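You operate a simulated robot arm through the tools that you are given. There is no shell and no other tool.

You are at the controls of a simulated robot arm. One attempt, no reset.

JOB
Close up the bench winder: web back to START, brake on LOCK, shutter shut, magnifier parked, lamp off.

It is judged by the outcome, as a careful person would: the job done as asked, and still so three seconds after it is handed in. It fails if anything else is knocked over, pushed out of place, dropped, spilled or broken.

ROBOT AND FRAMES
A 7-joint arm with a fingered hand, fixed in place. Base frame: the origin is on the floor under the middle of its stand, x ahead of it, y to its left, z up. Lengths are in mm, angles in rad, forces in N, time in s.
With the tool pointing down near the work surface it reaches from about 100 to 720 mm from the base axis. Its first joint turns from -1.204 to 3.002 rad. Payload 3.4 kg.
The tool frame sits at the grasp point between the pads (the TCP): z along the fingers, y along the line on which they close. The tips reach 39 mm beyond it. The gripper opens to 180 mm; its body begins 111 mm behind the TCP. The gripper is a hand of 3 fingers: y runs from the thumb to the fingers, the wrist lies at [0, 0, -262] in the tool frame, and closing takes about 1.5 s.
Orientation is that of the tool frame in the base frame, as a unit quaternion [x, y, z, w]. With the fingers straight down and closing along the base's y, the tool's x points along the base's -x, its y along +y and its z along -z.

CONTROLS
- The arm moves only by the tool move_arm. Its argument "deltas" is a list of rows, each an object of numbers (a shift or turn left out is 0, a gripper value left out holds the last): "jaw": the gripper command, from -1 (fully open) to 1 (shut), values between in proportion; "dx", "dy", "dz": the shift along the tool's x, y, z in cm; "ax", "ay", "az": the turn, a rotation vector about the tool's x, y, z in rad. In form: [{"jaw": .., "dx": .., "dy": .., "dz": .., "ax": .., "ay": .., "az": ..}, ...]. A call has 1 to 20 rows; each row shifts and turns the commanded pose from where the row before left it, along the tool's axes as they then stand. A row lasts 0.2 s, in which the tool goes at most 50 mm and 0.15 rad; a call with a longer step from one row to the next is refused whole, and so is a gripper value outside its range. A pose out of reach is approached as far as the arm can. The call stops where the force on the tool passes 90 N (or 10 N more than at its start, if that is more) or the arm is blocked; 0.2 s more then pass. The fingers move at their own pace (about 72 mm/s each) and stop on an object; they squeeze with about 32 N. The grip force told is the motor's: it shows also when the fingers shut on nothing. Time passes only in rows, and 0.2 s behind the last, so rows that do not move let the fingers close. The reply holds the time, the measured pose of the TCP, the force on the tool along the base axes, the opening and the grip force, in the units named above and with some noise, with the torque about the TCP (base axes, N m) and any sound that the robot's microphone picked up.
- Cameras (640 x 400 px; columns grow to the right, rows downward): "scene" is fixed at [204.6, -641.2, 1699.6]; the picture's right is [0.83, -0.56, 0.00], its down [-0.42, -0.63, -0.65] and it looks along [0.36, 0.54, -0.76] (base axes); focal length 340 px, centre (320, 200). "wrist" rides on the gripper at [63, -36, -128] in the tool frame; the picture's right is [0.50, 0.87, 0.00], its down [-0.75, 0.44, -0.49] and it looks along [-0.43, 0.25, 0.87] (tool axes); focal length 226 px, centre (320, 200). There is no depth. A picture from a camera that has moved, and an enlarged one, comes with that camera's place and axes in the base frame and with its lens. The place of the scene camera against the robot may be out by one fixed shift of up to 25 mm in any direction.
- camera(camera): a new picture of that camera. No time passes.
- slide_trunk(by): moves the trunk up (or, below 0, down) by that many mm; the arm rides with it, the base frame stays. It gives what a move gives, with no picture.
- grasp_type(shape): the hand has 3 fingers and takes this shape, open, in about a second: jaw (thumb against the fingers, like two jaws); tri (thumb and two fingers); tip (a fingertip pinch); poke (one finger out to press); point (the index stretched); flat (the hand flat); cup (the hand cupped); fist (a fist). The gripper value then closes the fingers along that shape, each until it touches; the sizes above hold for jaw. It gives what a move gives, with no picture.
- zoom(camera, box): a new picture of the part [left, top, right, bottom] of that camera's present view, enlarged. No time passes.
- finish_job(): hands the job in; it is judged then, once.

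Nothing tells you positions but the pictures and the camera data. Unless the task says otherwise, let go and move clear before handing in.

The tools are called after "Emit:" by a JSON object that holds its "fn" and its "kwargs". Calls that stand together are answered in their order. move_arm: Moves the arm, as the interface text tells. Its arguments: {"type":"object","properties":{"deltas":{"type":"array","items":{"type":"object","properties":{"jaw":{"type":"number"},"dx":{"type":"number"},"dy":{"type":"number"},"dz":{"type":"number"},"ax":{"type":"number"},"ay":{"type":"number"},"az":{"type":"number"}}}}},"required":["deltas"]} The other tools are called the same way: slide_trunk (by) moves the trunk up or down; grasp_type (shape) gives the hand a shape; camera (camera) takes a picture; zoom (camera, box) takes an enlarged picture of a part of a camera's view; finish_job () hands the job in.

At the start:

```text
time: 0.0
tool_pos: [436.2, -292.9, 1349.9]
tool_rot: [0.0, 1.0, 0.001, 0.0]
force: [-0.6, -0.1, 0.2]
torque: [0.04, 0.0, 0.01]
gripper_width: 179.7
finger_force: 0.1
shape: jaw
trunk travel left (down, up): [-475.0, 67.0]
```

scene: 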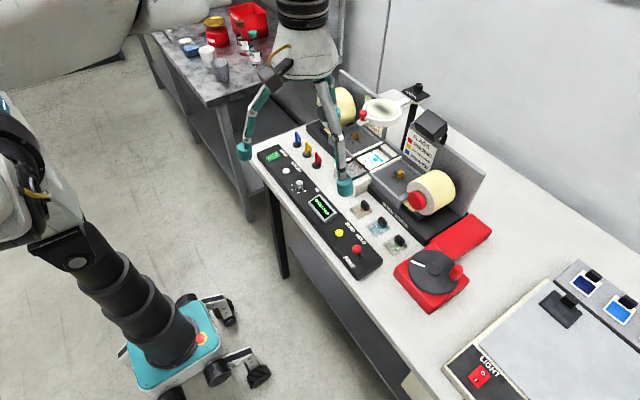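
wrist: 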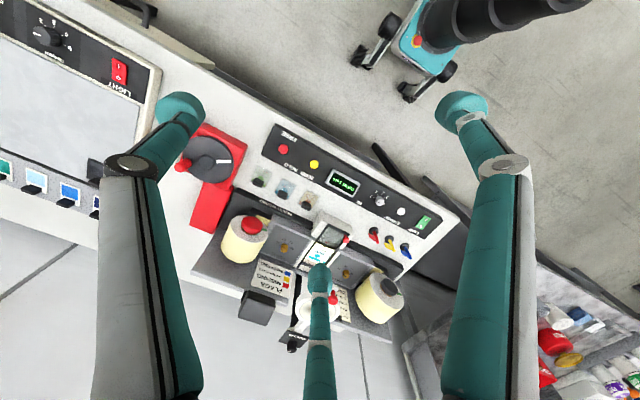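

I see a bench with a winder (two rolls, a panel with buttons and levers), a magnifier on a stand, and a lamp/light panel. I'll take closer looks before moving anything.

Emit:
{"fn": "zoom", "kwargs": {"camera": "scene", "box": [240, 60, 400, 160]}}

Emit:
{"fn": "zoom", "kwargs": {"camera": "scene", "box": [340, 60, 500, 160]}}

Emit:
{"fn": "zoom", "kwargs": {"camera": "scene", "box": [240, 120, 400, 220]}}

Emit:
{"fn": "zoom", "kwargs": {"camera": "scene", "box": [300, 180, 500, 305]}}

Emit:
{"fn": "zoom", "kwargs": {"camera": "scene", "box": [440, 240, 640, 400]}}

Emit:
{"fn": "zoom", "kwargs": {"camera": "wrist", "box": [160, 100, 320, 200]}}

Emit:
{"fn": "zoom", "kwargs": {"camera": "wrist", "box": [280, 140, 440, 240]}}

Emit:
{"fn": "zoom", "kwargs": {"camera": "wrist", "box": [210, 220, 410, 345]}}

```text
4.00 times, centred on (320, 110) of scene
camera zoom: at [204.6, -641.2, 1699.6], right [0.83, -0.56, 0.0], down [-0.42, -0.63, -0.65], along [0.36, 0.54, -0.76], focal length 1361 px, centre (320, 560)
```

zoom: 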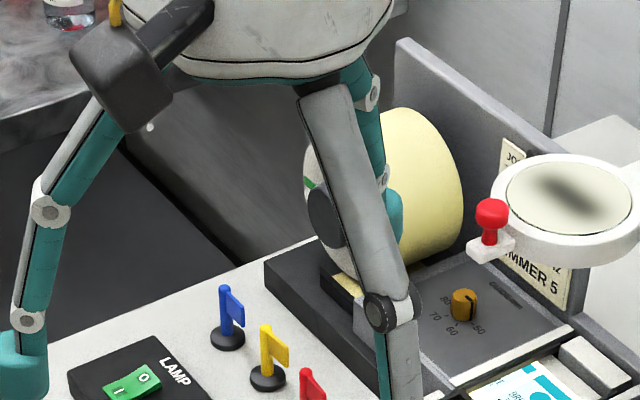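

```text
4.00 times, centred on (420, 110) of scene
camera zoom: at [204.6, -641.2, 1699.6], right [0.83, -0.56, 0.0], down [-0.42, -0.63, -0.65], along [0.36, 0.54, -0.76], focal length 1361 px, centre (-80, 560)
```

zoom: 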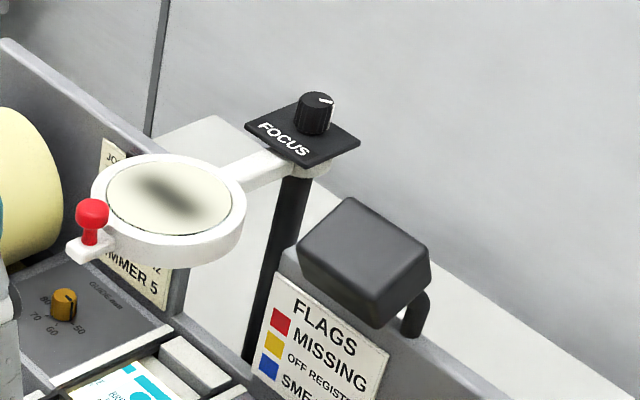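

```text
4.00 times, centred on (320, 170) of scene
camera zoom: at [204.6, -641.2, 1699.6], right [0.83, -0.56, 0.0], down [-0.42, -0.63, -0.65], along [0.36, 0.54, -0.76], focal length 1361 px, centre (320, 320)
```

zoom: 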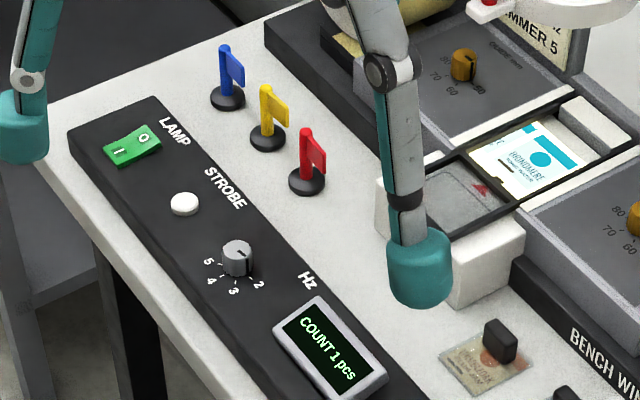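

```text
3.20 times, centred on (400, 242) of scene
camera zoom: at [204.6, -641.2, 1699.6], right [0.83, -0.56, 0.0], down [-0.42, -0.63, -0.65], along [0.36, 0.54, -0.76], focal length 1089 px, centre (64, 64)
```

zoom: 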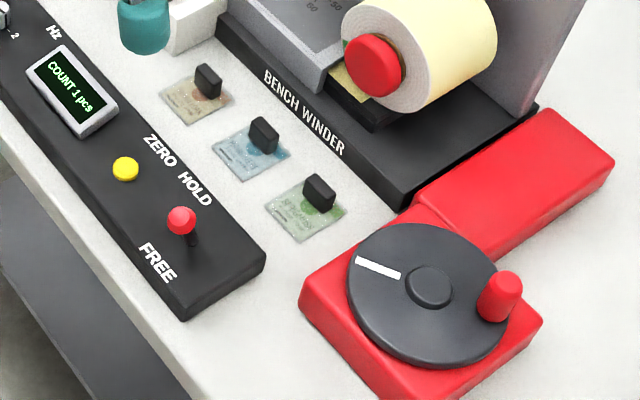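

```text
2.50 times, centred on (540, 320) of scene
camera zoom: at [204.6, -641.2, 1699.6], right [0.83, -0.56, 0.0], down [-0.42, -0.63, -0.65], along [0.36, 0.54, -0.76], focal length 851 px, centre (-230, -100)
```

zoom: 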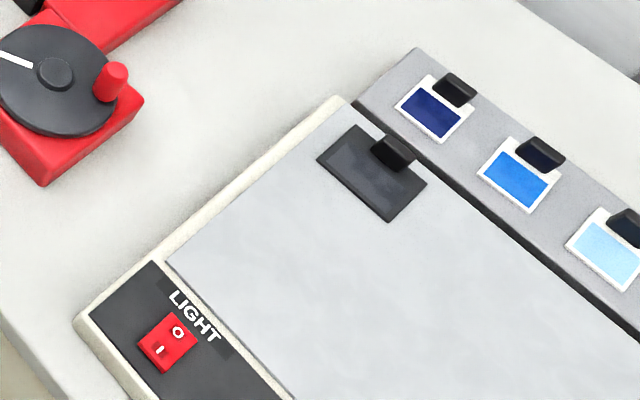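

```text
4.00 times, centred on (240, 150) of wrist
camera zoom: at [373.9, -330.9, 1476.9], right [-0.5, 0.87, 0.0], down [0.75, 0.43, 0.49], along [0.43, 0.25, -0.87], focal length 904 px, centre (640, 400)
```

zoom: 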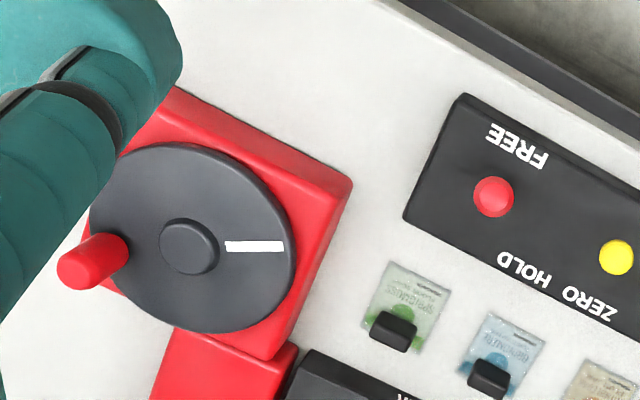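

```text
4.00 times, centred on (360, 190) of wrist
camera zoom: at [373.9, -330.9, 1476.9], right [-0.5, 0.87, 0.0], down [0.75, 0.43, 0.49], along [0.43, 0.25, -0.87], focal length 904 px, centre (160, 240)
```

zoom: 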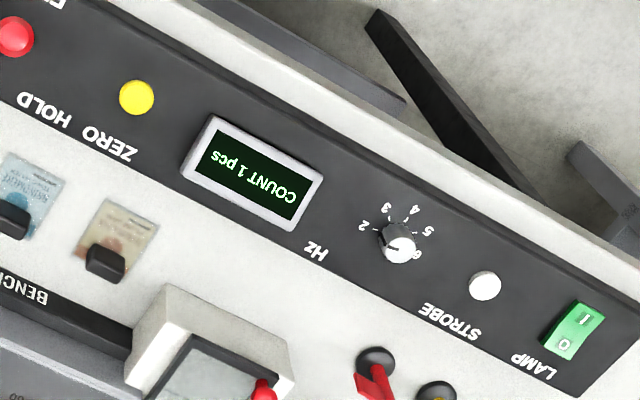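

```text
3.20 times, centred on (310, 282) of wrist
camera zoom: at [373.9, -330.9, 1476.9], right [-0.5, 0.87, 0.0], down [0.75, 0.43, 0.49], along [0.43, 0.25, -0.87], focal length 723 px, centre (352, -64)
```

zoom: 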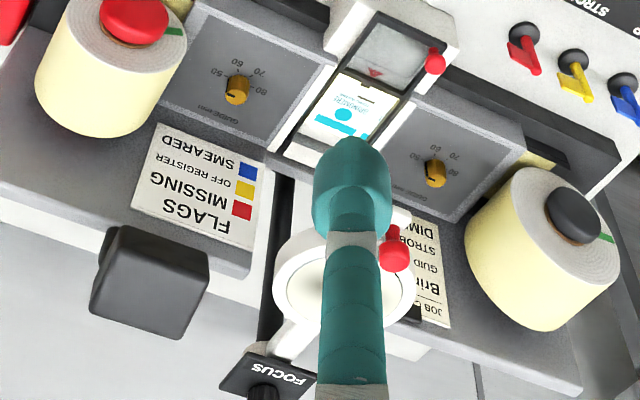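

The pictures show a LAMP rocker, a HOLD/FREE lever, a crank wheel, a shutter window and a magnifier, but the fingers hide a lot of it. I'll change to a slim hand shape and look again.

Emit:
{"fn": "grasp_type", "kwargs": {"shape": "poke"}}

Emit:
{"fn": "camera", "kwargs": {"camera": "wrist"}}

Emit:
{"fn": "camera", "kwargs": {"camera": "scene"}}

```text
time: 0.9
tool_pos: [434.9, -287.3, 1351.0]
tool_rot: [0.0, 1.0, -0.002, 0.001]
force: [-0.2, -0.2, 0.3]
torque: [0.0, -0.01, -0.01]
gripper_width: 0.0
finger_force: 0.1
shape: poke
trunk travel left (down, up): [-475.0, 67.0]
```

```text
taken
camera wrist: at [372.6, -325.3, 1478.5], right [-0.5, 0.87, 0.0], down [0.75, 0.44, 0.49], along [0.43, 0.24, -0.87], focal length 226 px, centre (320, 200)
```

wrist: 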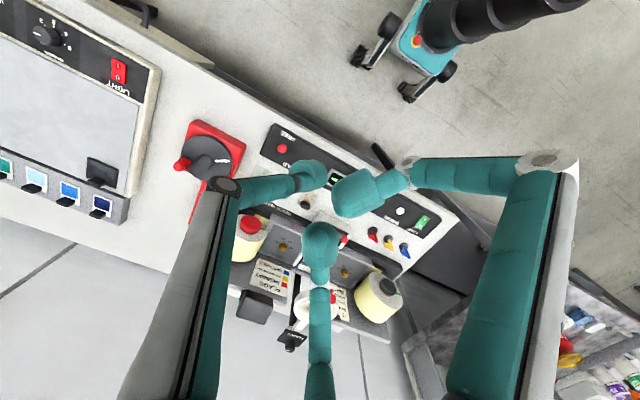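

```text
taken
```

scene: 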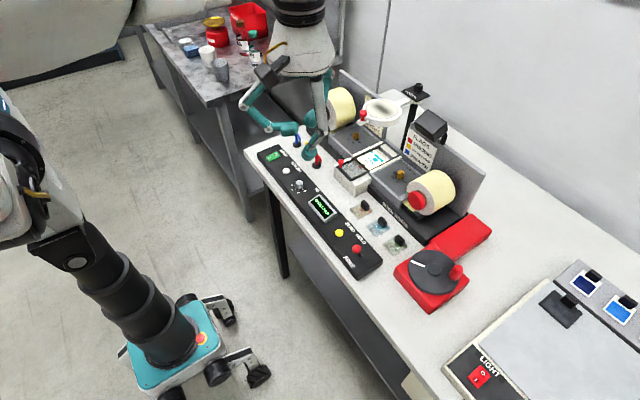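

The hand is now in the poke shape. I'll zoom in on it and on the areas it no longer hides.

Emit:
{"fn": "zoom", "kwargs": {"camera": "scene", "box": [240, 60, 400, 160]}}

Emit:
{"fn": "zoom", "kwargs": {"camera": "scene", "box": [310, 120, 410, 182]}}

Emit:
{"fn": "zoom", "kwargs": {"camera": "wrist", "box": [240, 140, 400, 240]}}

```text
4.00 times, centred on (320, 110) of scene
camera zoom: at [204.6, -641.2, 1699.6], right [0.83, -0.56, 0.0], down [-0.42, -0.63, -0.65], along [0.36, 0.54, -0.76], focal length 1361 px, centre (320, 560)
```

zoom: 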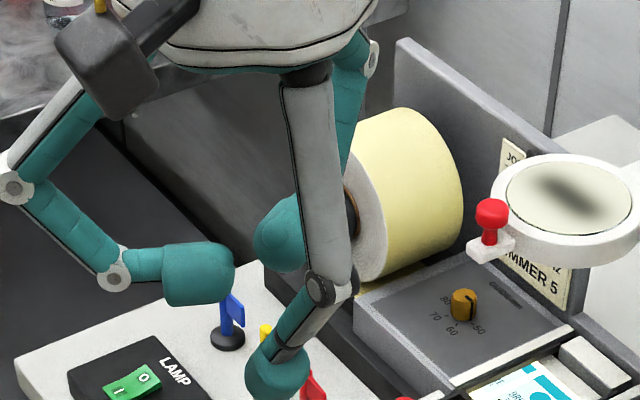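

```text
6.40 times, centred on (360, 151) of scene
camera zoom: at [204.6, -641.2, 1699.6], right [0.83, -0.56, 0.0], down [-0.42, -0.63, -0.65], along [0.36, 0.54, -0.76], focal length 2178 px, centre (64, 514)
```

zoom: 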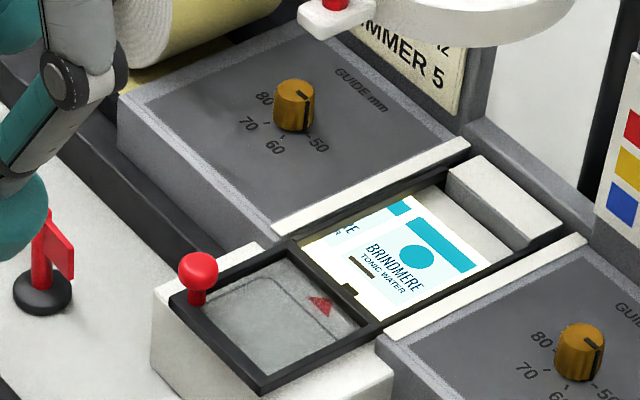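

```text
4.00 times, centred on (320, 190) of wrist
camera zoom: at [372.6, -325.3, 1478.5], right [-0.5, 0.87, 0.0], down [0.75, 0.44, 0.49], along [0.43, 0.24, -0.87], focal length 904 px, centre (320, 240)
```

zoom: 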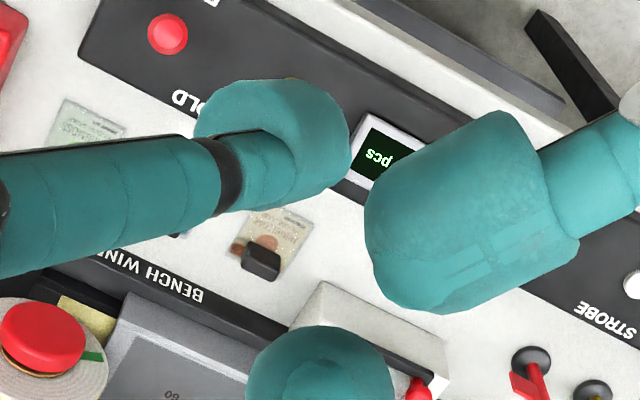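

The shutter is a black-framed slide with a red knob, which now sits in front of the lit window. I'll try the "point" shape to see which finger sticks out.

Emit:
{"fn": "grasp_type", "kwargs": {"shape": "point"}}

Emit:
{"fn": "camera", "kwargs": {"camera": "wrist"}}

Emit:
{"fn": "zoom", "kwargs": {"camera": "scene", "box": [220, 30, 420, 155]}}

```text
time: 1.8
tool_pos: [435.9, -287.9, 1350.5]
tool_rot: [0.0, 1.0, -0.001, 0.001]
force: [0.2, -0.2, 0.0]
torque: [0.01, -0.02, -0.01]
gripper_width: 0.0
finger_force: 0.1
shape: point
trunk travel left (down, up): [-475.0, 67.0]
```

```text
taken
camera wrist: at [372.6, -325.5, 1478.5], right [-0.5, 0.87, 0.0], down [0.75, 0.44, 0.49], along [0.43, 0.24, -0.87], focal length 226 px, centre (320, 200)
```

wrist: 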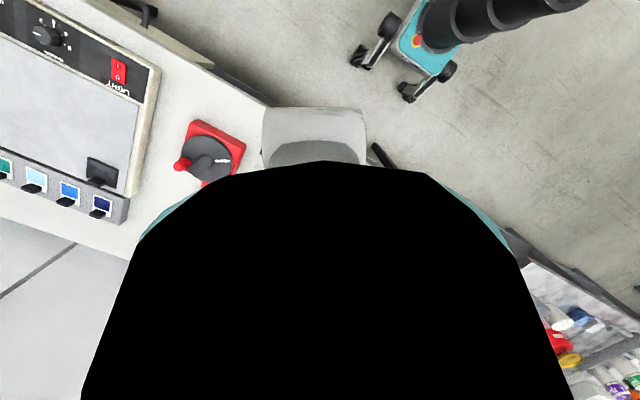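

```text
3.20 times, centred on (320, 92) of scene
camera zoom: at [204.6, -641.2, 1699.6], right [0.83, -0.56, 0.0], down [-0.42, -0.63, -0.65], along [0.36, 0.54, -0.76], focal length 1089 px, centre (320, 544)
```

zoom: 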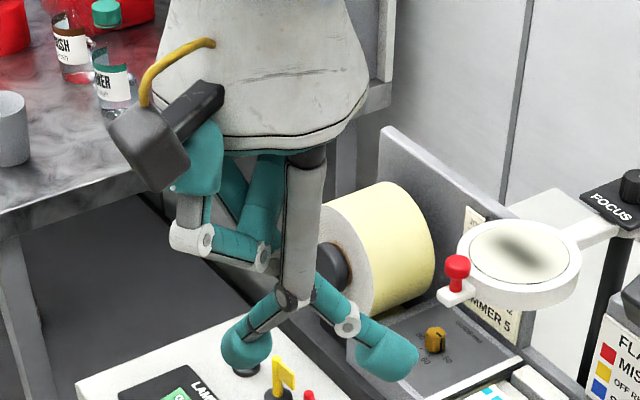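

The "point" shape blocks the wrist camera, so I'll check "tip" and "fist".

Emit:
{"fn": "grasp_type", "kwargs": {"shape": "tip"}}

Emit:
{"fn": "camera", "kwargs": {"camera": "wrist"}}

Emit:
{"fn": "zoom", "kwargs": {"camera": "scene", "box": [220, 30, 420, 155]}}

```text
time: 2.7
tool_pos: [434.2, -289.4, 1351.5]
tool_rot: [0.0, 1.0, -0.002, 0.001]
force: [0.3, -0.3, 0.4]
torque: [-0.02, -0.01, -0.02]
gripper_width: 179.9
finger_force: 0.1
shape: tip
trunk travel left (down, up): [-475.0, 67.0]
```

```text
taken
camera wrist: at [372.6, -325.4, 1478.5], right [-0.5, 0.87, 0.0], down [0.75, 0.44, 0.49], along [0.43, 0.24, -0.87], focal length 226 px, centre (320, 200)
```

wrist: 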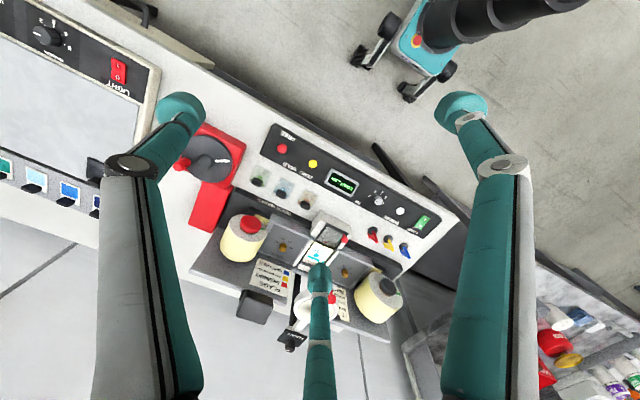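

```text
3.20 times, centred on (320, 92) of scene
camera zoom: at [204.6, -641.2, 1699.6], right [0.83, -0.56, 0.0], down [-0.42, -0.63, -0.65], along [0.36, 0.54, -0.76], focal length 1089 px, centre (320, 544)
```

zoom: 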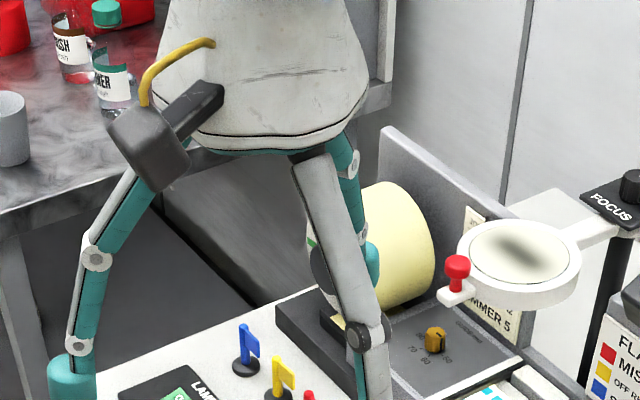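

The tip shape is open like jaw. I'll close it to see how compact it gets as a pushing probe.

Emit:
{"fn": "move_arm", "kwargs": {"deltas": [{"jaw": 1}, {"jaw": 1}, {"jaw": 1}, {"jaw": 1}, {"jaw": 1}, {"jaw": 1}, {"jaw": 1}, {"jaw": 1}]}}

Emit:
{"fn": "camera", "kwargs": {"camera": "wrist"}}

Emit:
{"fn": "zoom", "kwargs": {"camera": "scene", "box": [220, 60, 420, 185]}}

```text
time: 4.5
tool_pos: [433.5, -288.3, 1349.8]
tool_rot: [0.001, 1.0, -0.002, 0.001]
force: [-0.1, -0.1, 0.4]
torque: [0.01, -0.02, -0.05]
gripper_width: 0.1
finger_force: 31.6
shape: tip
trunk travel left (down, up): [-475.0, 67.0]
```

```text
taken
camera wrist: at [372.6, -325.4, 1478.5], right [-0.5, 0.87, 0.0], down [0.75, 0.44, 0.49], along [0.43, 0.24, -0.87], focal length 226 px, centre (320, 200)
```

wrist: 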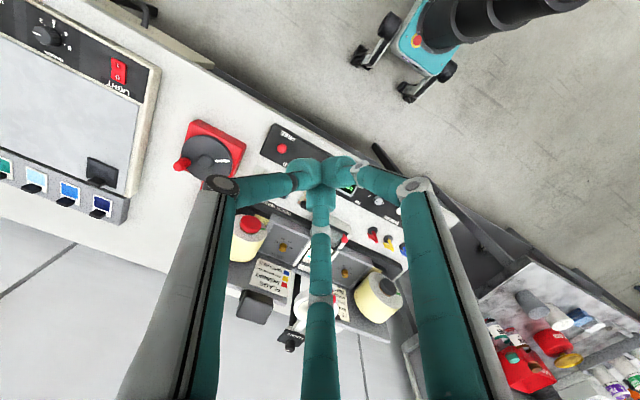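

```text
3.20 times, centred on (320, 122) of scene
camera zoom: at [204.6, -641.2, 1699.6], right [0.83, -0.56, 0.0], down [-0.42, -0.63, -0.65], along [0.36, 0.54, -0.76], focal length 1089 px, centre (320, 448)
```

zoom: 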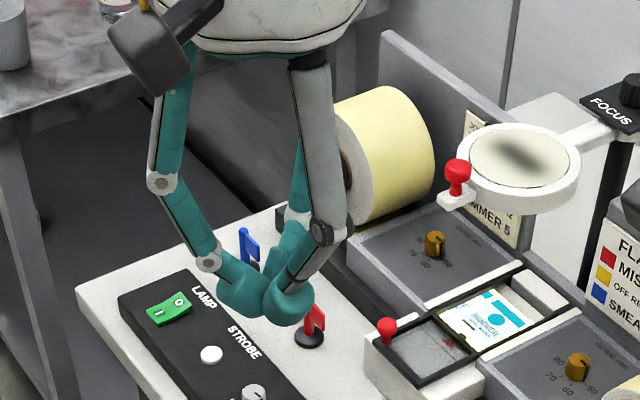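

Closed, the three fingertips make a cluster about 50 mm wide. I'll try "poke" again while closed, to see whether one finger stands out alone.

Emit:
{"fn": "grasp_type", "kwargs": {"shape": "poke"}}

Emit:
{"fn": "move_arm", "kwargs": {"deltas": [{"jaw": 1}, {"jaw": 1}, {"jaw": 1}, {"jaw": 1}, {"jaw": 1}, {"jaw": 1}, {"jaw": 1}]}}

Emit:
{"fn": "camera", "kwargs": {"camera": "wrist"}}

Emit:
{"fn": "zoom", "kwargs": {"camera": "scene", "box": [220, 60, 420, 185]}}

```text
time: 5.4
tool_pos: [434.4, -288.3, 1352.0]
tool_rot: [0.001, 1.0, -0.002, 0.001]
force: [1.3, -0.3, -0.3]
torque: [0.0, 0.03, 0.02]
gripper_width: 0.0
finger_force: 0.1
shape: poke
trunk travel left (down, up): [-475.0, 67.0]
```

```text
time: 7.0
tool_pos: [435.2, -287.8, 1351.2]
tool_rot: [0.0, 1.0, -0.002, 0.001]
force: [0.9, 0.3, 0.3]
torque: [0.01, -0.02, 0.04]
gripper_width: 0.1
finger_force: 31.7
shape: jaw
trunk travel left (down, up): [-475.0, 67.0]
```

```text
taken
camera wrist: at [372.6, -325.4, 1478.5], right [-0.5, 0.87, 0.0], down [0.75, 0.44, 0.49], along [0.43, 0.24, -0.87], focal length 226 px, centre (320, 200)
```

wrist: 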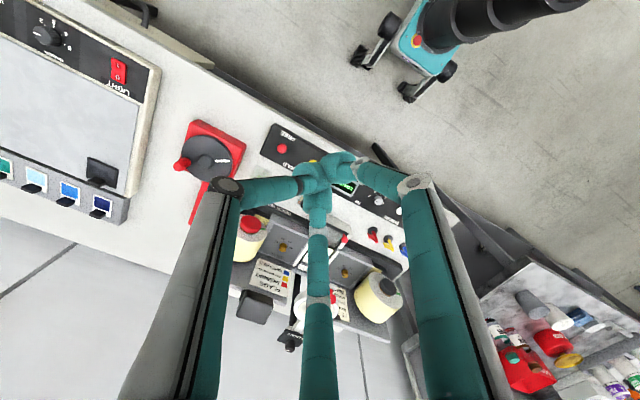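

```text
3.20 times, centred on (320, 122) of scene
camera zoom: at [204.6, -641.2, 1699.6], right [0.83, -0.56, 0.0], down [-0.42, -0.63, -0.65], along [0.36, 0.54, -0.76], focal length 1089 px, centre (320, 448)
```

zoom: 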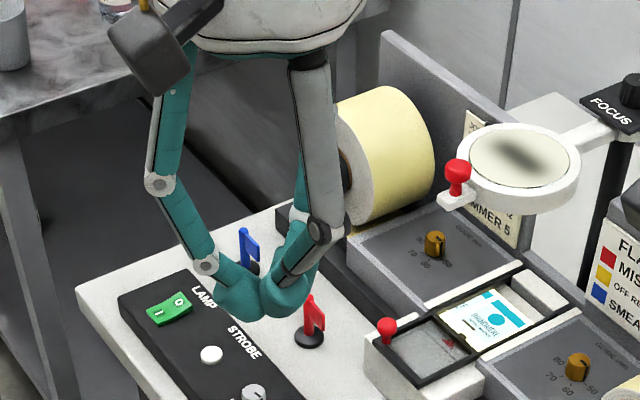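

Any jaw command switches the hand back to the jaw shape, so poke has to be held without one. The bench runs along y with its front edge toward the robot. Next I'll move the closed hand at this height to get a second wrist view for triangulation.

Emit:
{"fn": "move_arm", "kwargs": {"deltas": [{"dx": 3, "dy": -3}, {"dx": 3, "dy": -3}, {"dx": 3, "dy": -3}, {"dx": 3, "dy": -3}, {"dx": 0}]}}

Emit:
{"fn": "camera", "kwargs": {"camera": "wrist"}}

Emit:
{"fn": "camera", "kwargs": {"camera": "scene"}}

```text
time: 8.2
tool_pos: [316.2, -407.4, 1350.2]
tool_rot: [-0.001, 1.0, -0.002, 0.0]
force: [0.2, -0.5, -0.1]
torque: [-0.03, 0.07, -0.03]
gripper_width: 0.0
finger_force: 32.0
shape: jaw
trunk travel left (down, up): [-475.0, 67.0]
```

```text
taken
camera wrist: at [254.4, -444.1, 1478.3], right [-0.5, 0.87, 0.0], down [0.75, 0.44, 0.49], along [0.43, 0.24, -0.87], focal length 226 px, centre (320, 200)
```

wrist: 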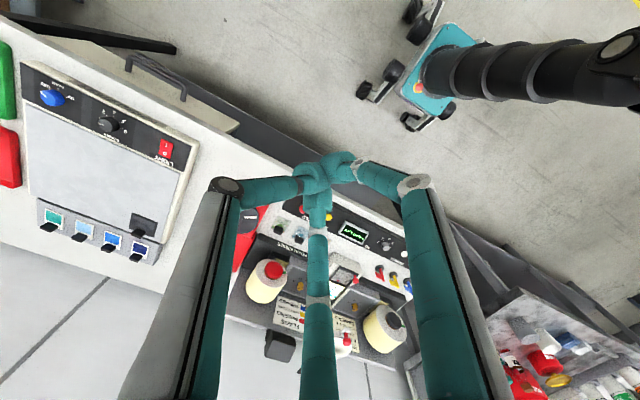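

```text
taken
```

scene: 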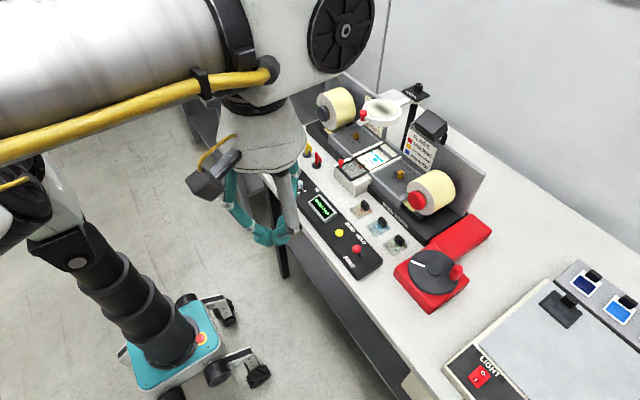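

The LIGHT box works out to about (574, -679), so it is out of reach and not part of this job. The LAMP rocker is near (545, 107) and the crank near (647, -466). I'll zoom in closely on the details.

Emit:
{"fn": "zoom", "kwargs": {"camera": "scene", "box": [330, 135, 410, 185]}}

Emit:
{"fn": "zoom", "kwargs": {"camera": "scene", "box": [390, 180, 500, 320]}}

Emit:
{"fn": "zoom", "kwargs": {"camera": "scene", "box": [330, 70, 490, 170]}}

Emit:
{"fn": "zoom", "kwargs": {"camera": "scene", "box": [300, 190, 400, 290]}}

Emit:
{"fn": "zoom", "kwargs": {"camera": "wrist", "box": [220, 230, 320, 370]}}

Emit:
{"fn": "zoom", "kwargs": {"camera": "wrist", "box": [320, 200, 440, 370]}}

```text
8.00 times, centred on (370, 160) of scene
camera zoom: at [204.6, -641.2, 1699.6], right [0.83, -0.56, 0.0], down [-0.42, -0.63, -0.65], along [0.36, 0.54, -0.76], focal length 2722 px, centre (-80, 520)
```

zoom: 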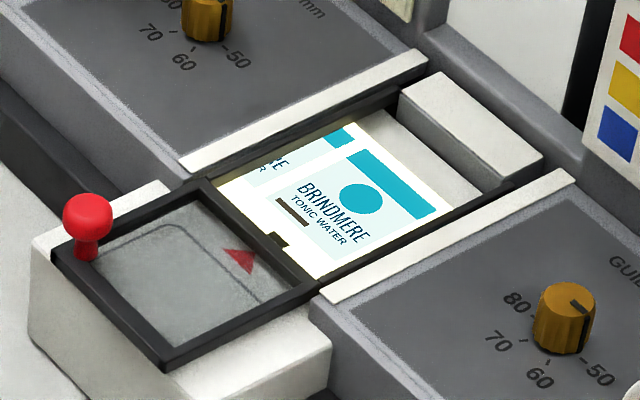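

```text
2.86 times, centred on (445, 250) of scene
camera zoom: at [204.6, -641.2, 1699.6], right [0.83, -0.56, 0.0], down [-0.42, -0.63, -0.65], along [0.36, 0.54, -0.76], focal length 972 px, centre (-37, 57)
```

zoom: 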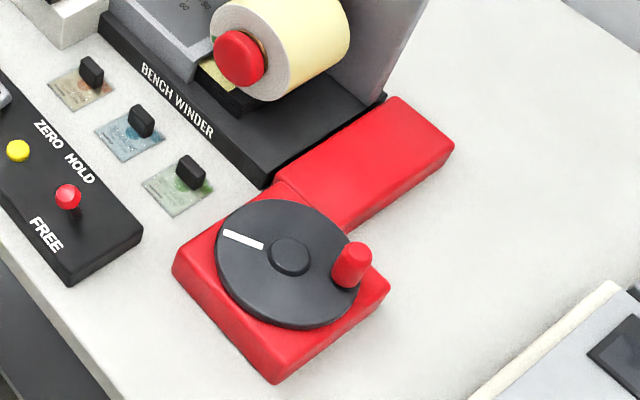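

```text
4.00 times, centred on (410, 120) of scene
camera zoom: at [204.6, -641.2, 1699.6], right [0.83, -0.56, 0.0], down [-0.42, -0.63, -0.65], along [0.36, 0.54, -0.76], focal length 1361 px, centre (-40, 520)
```

zoom: 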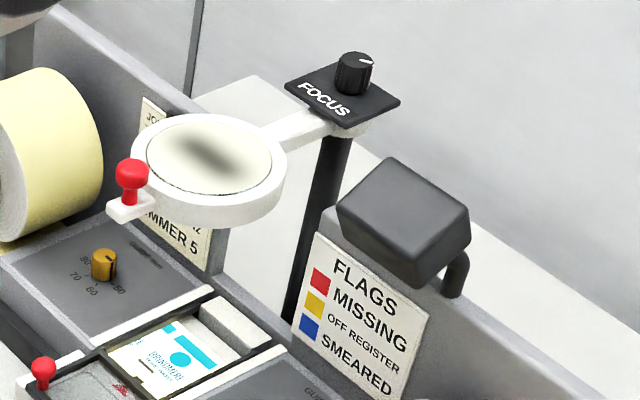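

```text
4.00 times, centred on (350, 240) of scene
camera zoom: at [204.6, -641.2, 1699.6], right [0.83, -0.56, 0.0], down [-0.42, -0.63, -0.65], along [0.36, 0.54, -0.76], focal length 1361 px, centre (200, 40)
```

zoom: 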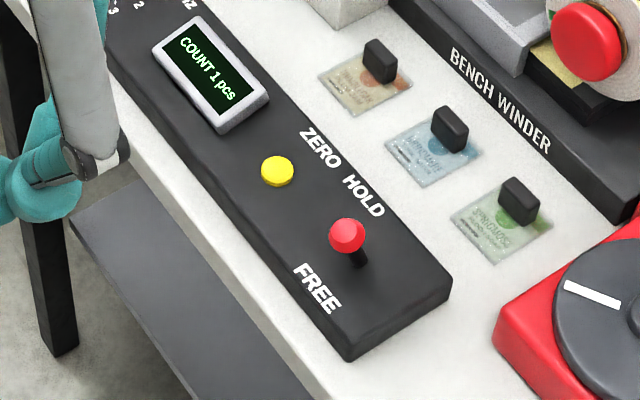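

```text
2.86 times, centred on (270, 300) of wrist
camera zoom: at [254.4, -444.1, 1478.3], right [-0.5, 0.87, 0.0], down [0.75, 0.44, 0.49], along [0.43, 0.24, -0.87], focal length 646 px, centre (463, -86)
```

zoom: 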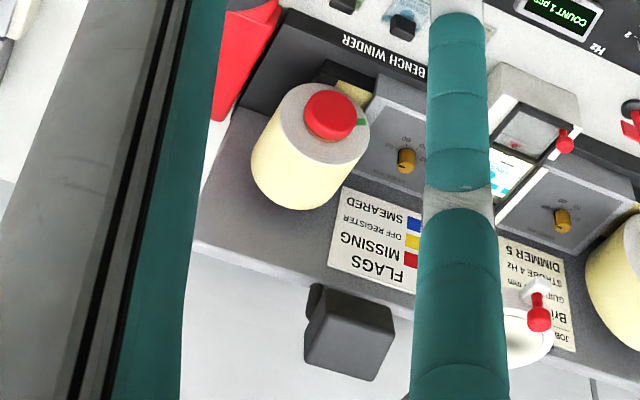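

```text
2.35 times, centred on (380, 285) of wrist
camera zoom: at [254.4, -444.1, 1478.3], right [-0.5, 0.87, 0.0], down [0.75, 0.44, 0.49], along [0.43, 0.24, -0.87], focal length 532 px, centre (179, 0)
```

zoom: 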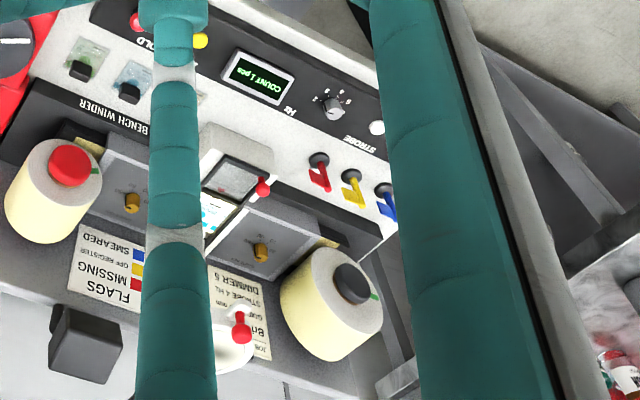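

The magnifier knob triangulates to about (741, -86, 1149), the shutter knob to (682, -72, 993) and the brake lever knob to (546, -328, 984). I'll open the fingers and look at the winder from above at a safe height.

Emit:
{"fn": "move_arm", "kwargs": {"deltas": [{"jaw": -1, "dx": -3.0, "dy": 2.75, "dz": 0}, {"dx": -3.0, "dy": 2.75, "dz": 0}, {"dx": -3.0, "dy": 2.75, "dz": 0}, {"dx": -3.0, "dy": 2.75, "dz": 0}, {"dx": -3.0, "dy": 2.75, "dz": 0}, {"dx": -3.0, "dy": 2.75, "dz": 0.5}, {"dx": -3.0, "dy": 2.75, "dz": 0.5}, {"dx": -3.0, "dy": 2.75, "dz": 0.5}, {"dx": -3.0, "dy": 2.75, "dz": 0.5}, {"dx": -3.0, "dy": 2.75, "dz": 0.5}, {"dz": 0}]}}

Emit:
{"fn": "camera", "kwargs": {"camera": "wrist"}}

Emit:
{"fn": "camera", "kwargs": {"camera": "scene"}}

```text
time: 10.6
tool_pos: [592.3, -154.2, 1318.6]
tool_rot: [0.0, 1.0, 0.0, 0.003]
force: [0.8, -0.4, -0.9]
torque: [-0.02, 0.0, 0.02]
gripper_width: 174.6
finger_force: 0.1
shape: jaw
out of reach, approached as far as the arm can: row 10
trunk travel left (down, up): [-475.0, 67.0]
```

```text
taken
camera wrist: at [528.3, -192.1, 1447.1], right [-0.5, 0.87, 0.0], down [0.75, 0.43, 0.5], along [0.43, 0.25, -0.87], focal length 226 px, centre (320, 200)
```

wrist: 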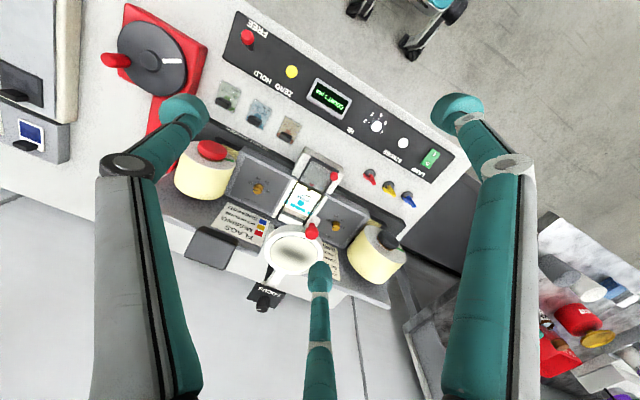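

```text
taken
```

scene: 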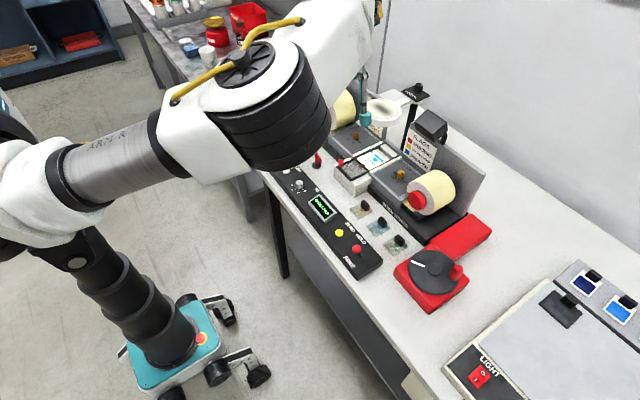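

The reach limit at this height is about 612 mm, but the view is good. I'll zoom in on the key areas.

Emit:
{"fn": "zoom", "kwargs": {"camera": "wrist", "box": [200, 180, 360, 280]}}

Emit:
{"fn": "zoom", "kwargs": {"camera": "wrist", "box": [200, 220, 360, 320]}}

Emit:
{"fn": "zoom", "kwargs": {"camera": "wrist", "box": [80, 0, 240, 100]}}

Emit:
{"fn": "zoom", "kwargs": {"camera": "wrist", "box": [220, 10, 340, 85]}}

Emit:
{"fn": "zoom", "kwargs": {"camera": "wrist", "box": [270, 140, 350, 190]}}

Emit:
{"fn": "zoom", "kwargs": {"camera": "wrist", "box": [270, 170, 350, 220]}}

Emit:
{"fn": "zoom", "kwargs": {"camera": "wrist", "box": [300, 200, 420, 300]}}

```text
4.00 times, centred on (280, 230) of wrist
camera zoom: at [528.3, -192.1, 1447.1], right [-0.5, 0.87, 0.0], down [0.75, 0.43, 0.5], along [0.43, 0.25, -0.87], focal length 904 px, centre (480, 80)
```

zoom: 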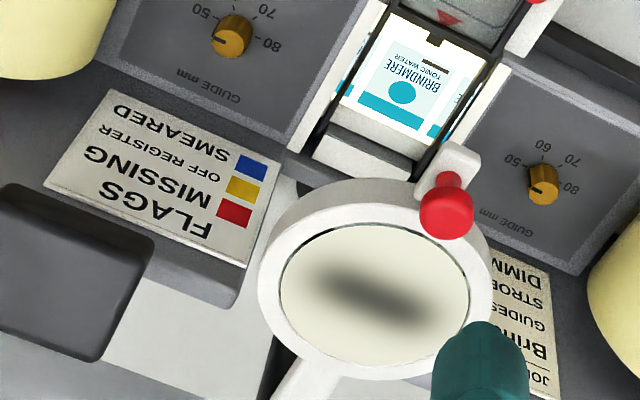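

```text
4.00 times, centred on (280, 270) of wrist
camera zoom: at [528.3, -192.1, 1447.1], right [-0.5, 0.87, 0.0], down [0.75, 0.43, 0.5], along [0.43, 0.25, -0.87], focal length 904 px, centre (480, -80)
```

zoom: 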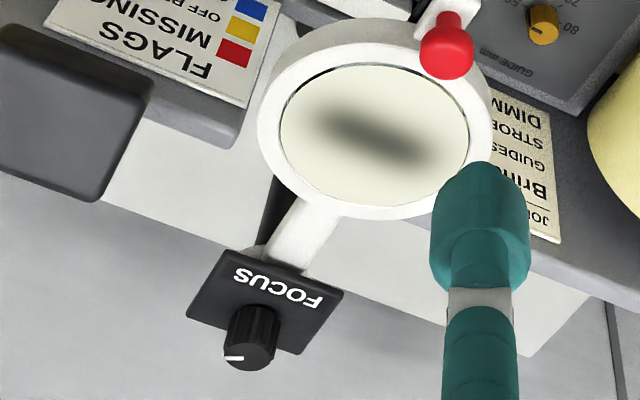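

```text
4.00 times, centred on (160, 50) of wrist
camera zoom: at [528.3, -192.1, 1447.1], right [-0.5, 0.87, 0.0], down [0.75, 0.43, 0.5], along [0.43, 0.25, -0.87], focal length 904 px, centre (960, 800)
```

zoom: 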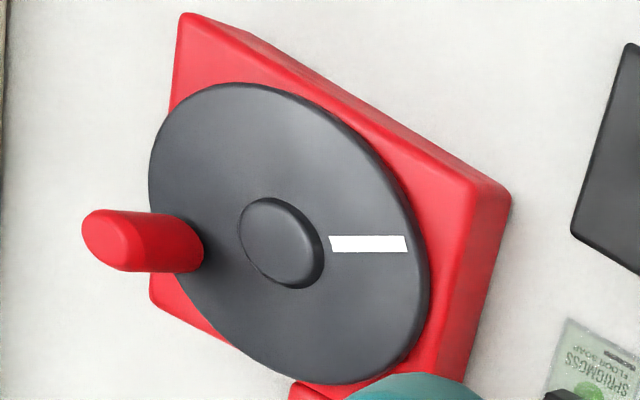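

```text
5.33 times, centred on (280, 48) of wrist
camera zoom: at [528.3, -192.1, 1447.1], right [-0.5, 0.87, 0.0], down [0.75, 0.43, 0.5], along [0.43, 0.25, -0.87], focal length 1206 px, centre (533, 1013)
```

zoom: 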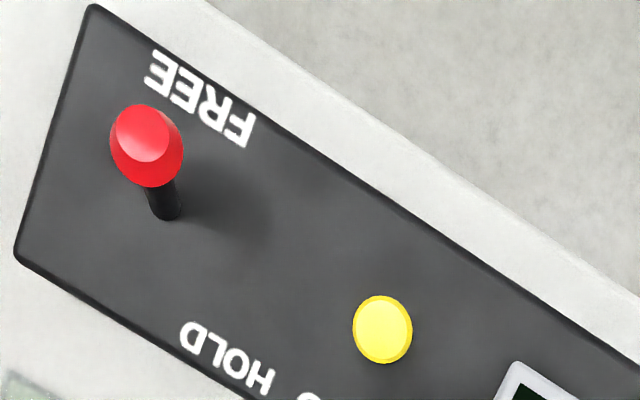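

```text
8.00 times, centred on (310, 165) of wrist
camera zoom: at [528.3, -192.1, 1447.1], right [-0.5, 0.87, 0.0], down [0.75, 0.43, 0.5], along [0.43, 0.25, -0.87], focal length 1808 px, centre (400, 480)
```

zoom: 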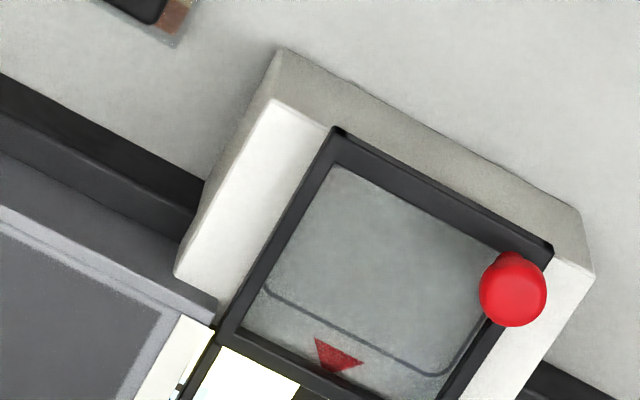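

```text
8.00 times, centred on (310, 195) of wrist
camera zoom: at [528.3, -192.1, 1447.1], right [-0.5, 0.87, 0.0], down [0.75, 0.43, 0.5], along [0.43, 0.25, -0.87], focal length 1808 px, centre (400, 240)
```

zoom: 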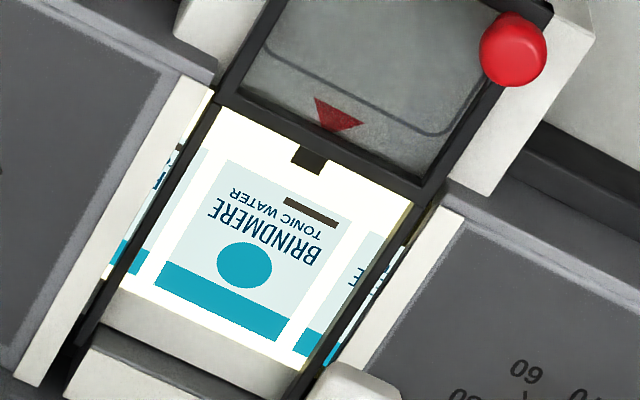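

```text
4.00 times, centred on (360, 250) of wrist
camera zoom: at [528.3, -192.1, 1447.1], right [-0.5, 0.87, 0.0], down [0.75, 0.43, 0.5], along [0.43, 0.25, -0.87], focal length 904 px, centre (160, 0)
```

zoom: 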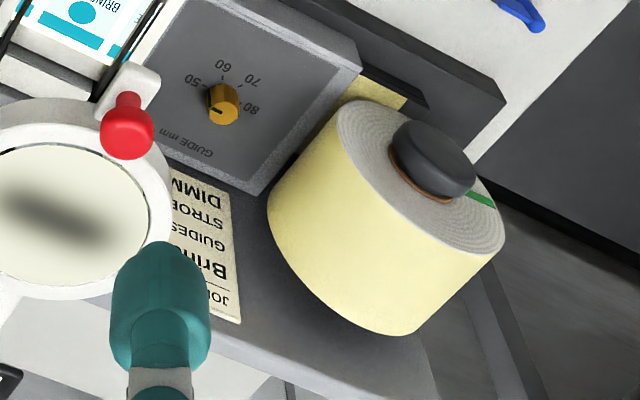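

The lever is tilted toward FREE, so I'll treat the HOLD side as locked. The magnifier arm points straight over the window from a post at about (911, -93), with a dark box beside it near (866, -210). I'll tilt the hand forward to check the vertical faces for labels such as START, LOCK or PARK.

Emit:
{"fn": "move_arm", "kwargs": {"deltas": [{"dx": 0.8, "dy": -1.15, "dz": 4.2}, {"dx": 0.8, "dy": -1.15, "dz": 4.2}, {"dx": 0.8, "dy": -1.15, "dz": 4.2}, {"dx": 0.8, "dy": -1.15, "dz": 4.2}, {"ay": -0.131}, {"ay": -0.131}, {"ay": -0.131}, {"ay": -0.131}, {"ay": -0.131}, {"ay": -0.131}, {"ay": 0}]}}

Emit:
{"fn": "camera", "kwargs": {"camera": "wrist"}}

Emit:
{"fn": "camera", "kwargs": {"camera": "scene"}}

```text
time: 13.0
tool_pos: [561.2, -199.8, 1150.5]
tool_rot: [0.001, 0.923, -0.002, 0.385]
force: [-0.4, 0.3, -0.2]
torque: [-0.02, 0.01, 0.0]
gripper_width: 175.3
finger_force: 0.1
shape: jaw
trunk travel left (down, up): [-475.0, 67.0]
```

```text
taken
camera wrist: at [427.4, -237.0, 1196.3], right [-0.35, 0.87, -0.36], down [0.18, 0.44, 0.88], along [0.92, 0.24, -0.31], focal length 226 px, centre (320, 200)
```

wrist: 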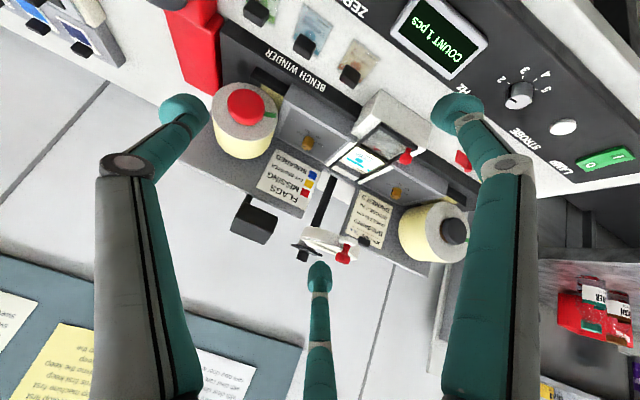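

```text
taken
```

scene: 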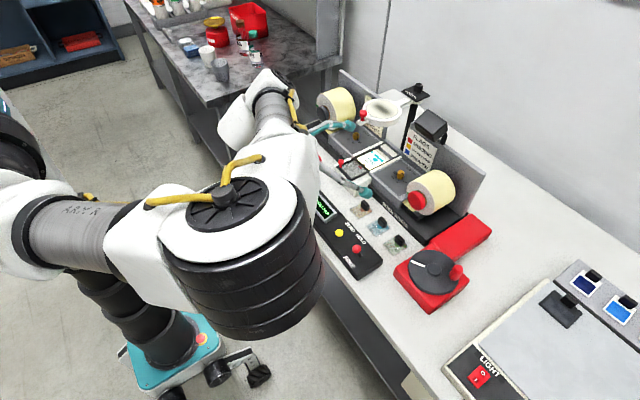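

There is a noticeboard with papers on the wall, seen upside-down here. I'll read it, as it may hold instructions.

Emit:
{"fn": "zoom", "kwargs": {"camera": "wrist", "box": [0, 280, 128, 400]}}

Emit:
{"fn": "zoom", "kwargs": {"camera": "wrist", "box": [180, 330, 310, 400]}}

Emit:
{"fn": "zoom", "kwargs": {"camera": "wrist", "box": [520, 340, 640, 400]}}

Emit:
{"fn": "zoom", "kwargs": {"camera": "wrist", "box": [220, 140, 420, 270]}}

Emit:
{"fn": "zoom", "kwargs": {"camera": "wrist", "box": [300, 180, 400, 260]}}

Emit:
{"fn": "zoom", "kwargs": {"camera": "wrist", "box": [340, 80, 460, 180]}}

```text
3.33 times, centred on (64, 340) of wrist
camera zoom: at [427.4, -237.0, 1196.3], right [-0.35, 0.87, -0.36], down [0.18, 0.44, 0.88], along [0.92, 0.24, -0.31], focal length 754 px, centre (1173, -267)
```

zoom: 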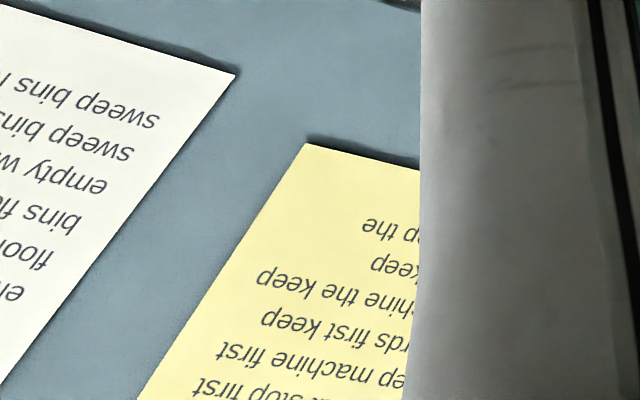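

```text
4.92 times, centred on (245, 365) of wrist
camera zoom: at [427.4, -237.0, 1196.3], right [-0.35, 0.87, -0.36], down [0.18, 0.44, 0.88], along [0.92, 0.24, -0.31], focal length 1113 px, centre (689, -612)
```

zoom: 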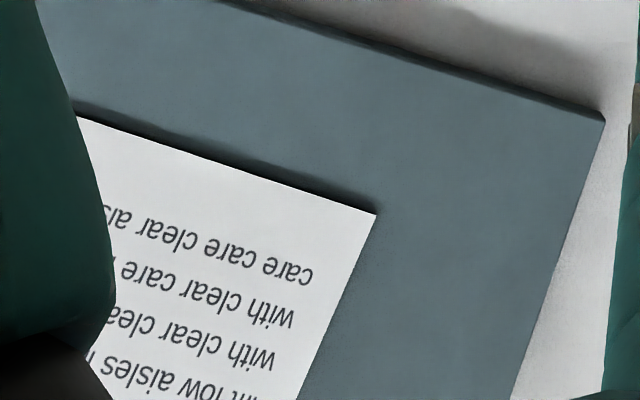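

```text
5.33 times, centred on (580, 370) of wrist
camera zoom: at [427.4, -237.0, 1196.3], right [-0.35, 0.87, -0.36], down [0.18, 0.44, 0.88], along [0.92, 0.24, -0.31], focal length 1206 px, centre (-1067, -707)
```

zoom: 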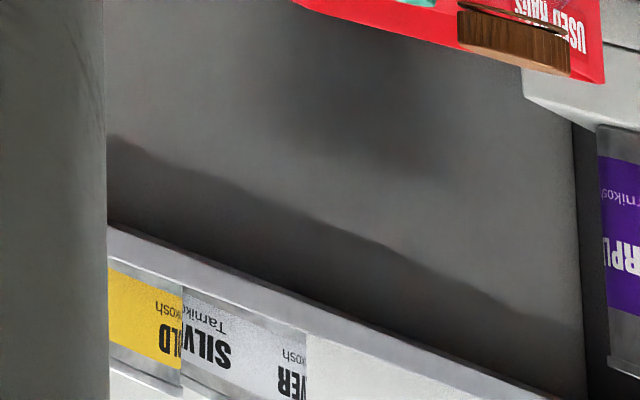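

```text
3.08 times, centred on (320, 205) of wrist
camera zoom: at [427.4, -237.0, 1196.3], right [-0.35, 0.87, -0.36], down [0.18, 0.44, 0.88], along [0.92, 0.24, -0.31], focal length 696 px, centre (320, 185)
```

zoom: 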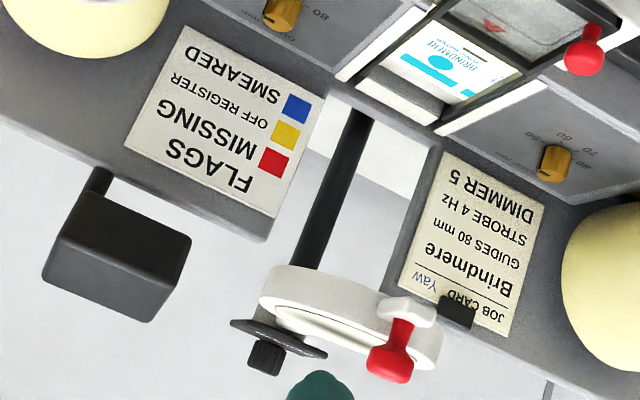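

```text
5.00 times, centred on (350, 220) of wrist
camera zoom: at [427.4, -237.0, 1196.3], right [-0.35, 0.87, -0.36], down [0.18, 0.44, 0.88], along [0.92, 0.24, -0.31], focal length 1130 px, centre (170, 100)
```

zoom: 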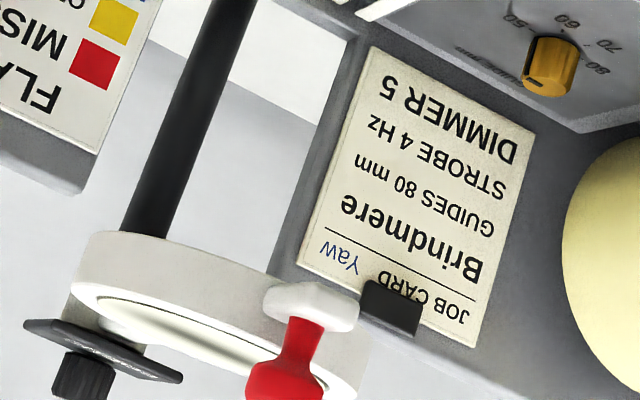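

```text
4.00 times, centred on (400, 130) of wrist
camera zoom: at [427.4, -237.0, 1196.3], right [-0.35, 0.87, -0.36], down [0.18, 0.44, 0.88], along [0.92, 0.24, -0.31], focal length 904 px, centre (0, 480)
```

zoom: 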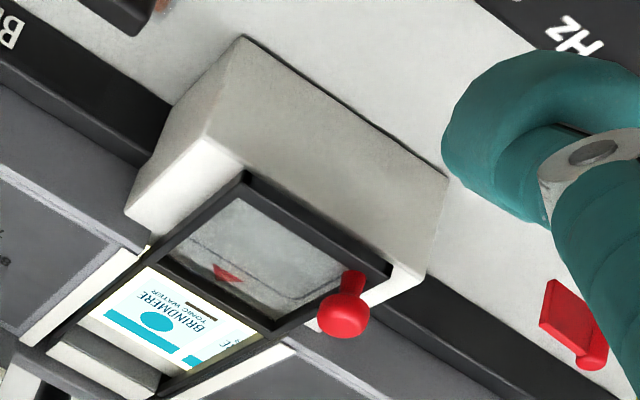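

The wall notices say nothing relevant, and there is no PARK label. The dark box stands at the same height on the magnifier's -y side, so I expect parking to mean swinging it to +y. I'll set poke, tilt the hand near horizontal, and look again before pushing the magnifier knob.

Emit:
{"fn": "grasp_type", "kwargs": {"shape": "poke"}}

Emit:
{"fn": "move_arm", "kwargs": {"deltas": [{"ay": -0.122}, {"ay": -0.122}, {"ay": -0.122}, {"ay": -0.122}, {"ay": -0.122}, {"ay": 0}]}}

Emit:
{"fn": "camera", "kwargs": {"camera": "wrist"}}

Emit:
{"fn": "camera", "kwargs": {"camera": "scene"}}

```text
time: 13.9
tool_pos: [561.2, -198.5, 1150.4]
tool_rot: [-0.001, 0.924, -0.001, 0.383]
force: [0.4, 0.7, -0.3]
torque: [0.03, -0.02, 0.0]
gripper_width: 0.2
finger_force: 0.0
shape: poke
trunk travel left (down, up): [-475.0, 67.0]
```

```text
time: 15.3
tool_pos: [550.9, -306.8, 1239.8]
tool_rot: [0.0, 0.788, 0.0, 0.615]
force: [-0.9, 0.0, 0.1]
torque: [0.02, 0.0, -0.03]
gripper_width: 0.0
finger_force: 0.0
shape: poke
out of reach, approached as far as the arm can: row 1, 2, 3, 4, 5
trunk travel left (down, up): [-475.0, 67.0]
```

```text
taken
camera wrist: at [412.5, -343.8, 1210.2], right [-0.12, 0.87, -0.48], down [-0.29, 0.44, 0.85], along [0.95, 0.25, 0.2], focal length 226 px, centre (320, 200)
```

wrist: 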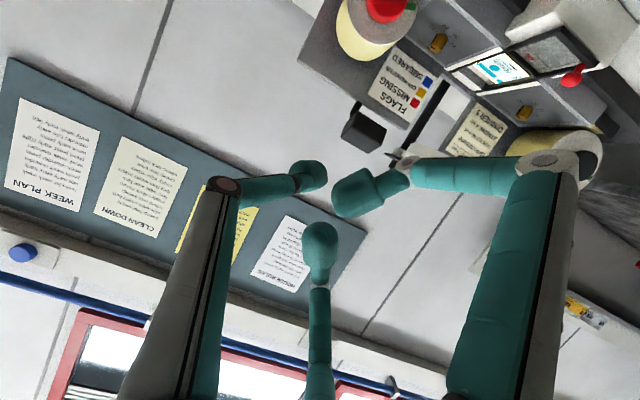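

```text
taken
```

scene: 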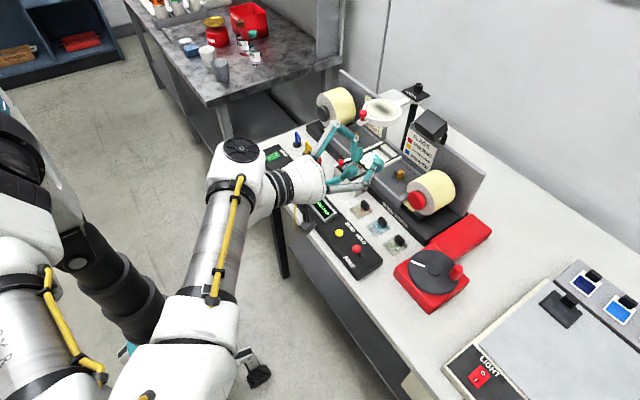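

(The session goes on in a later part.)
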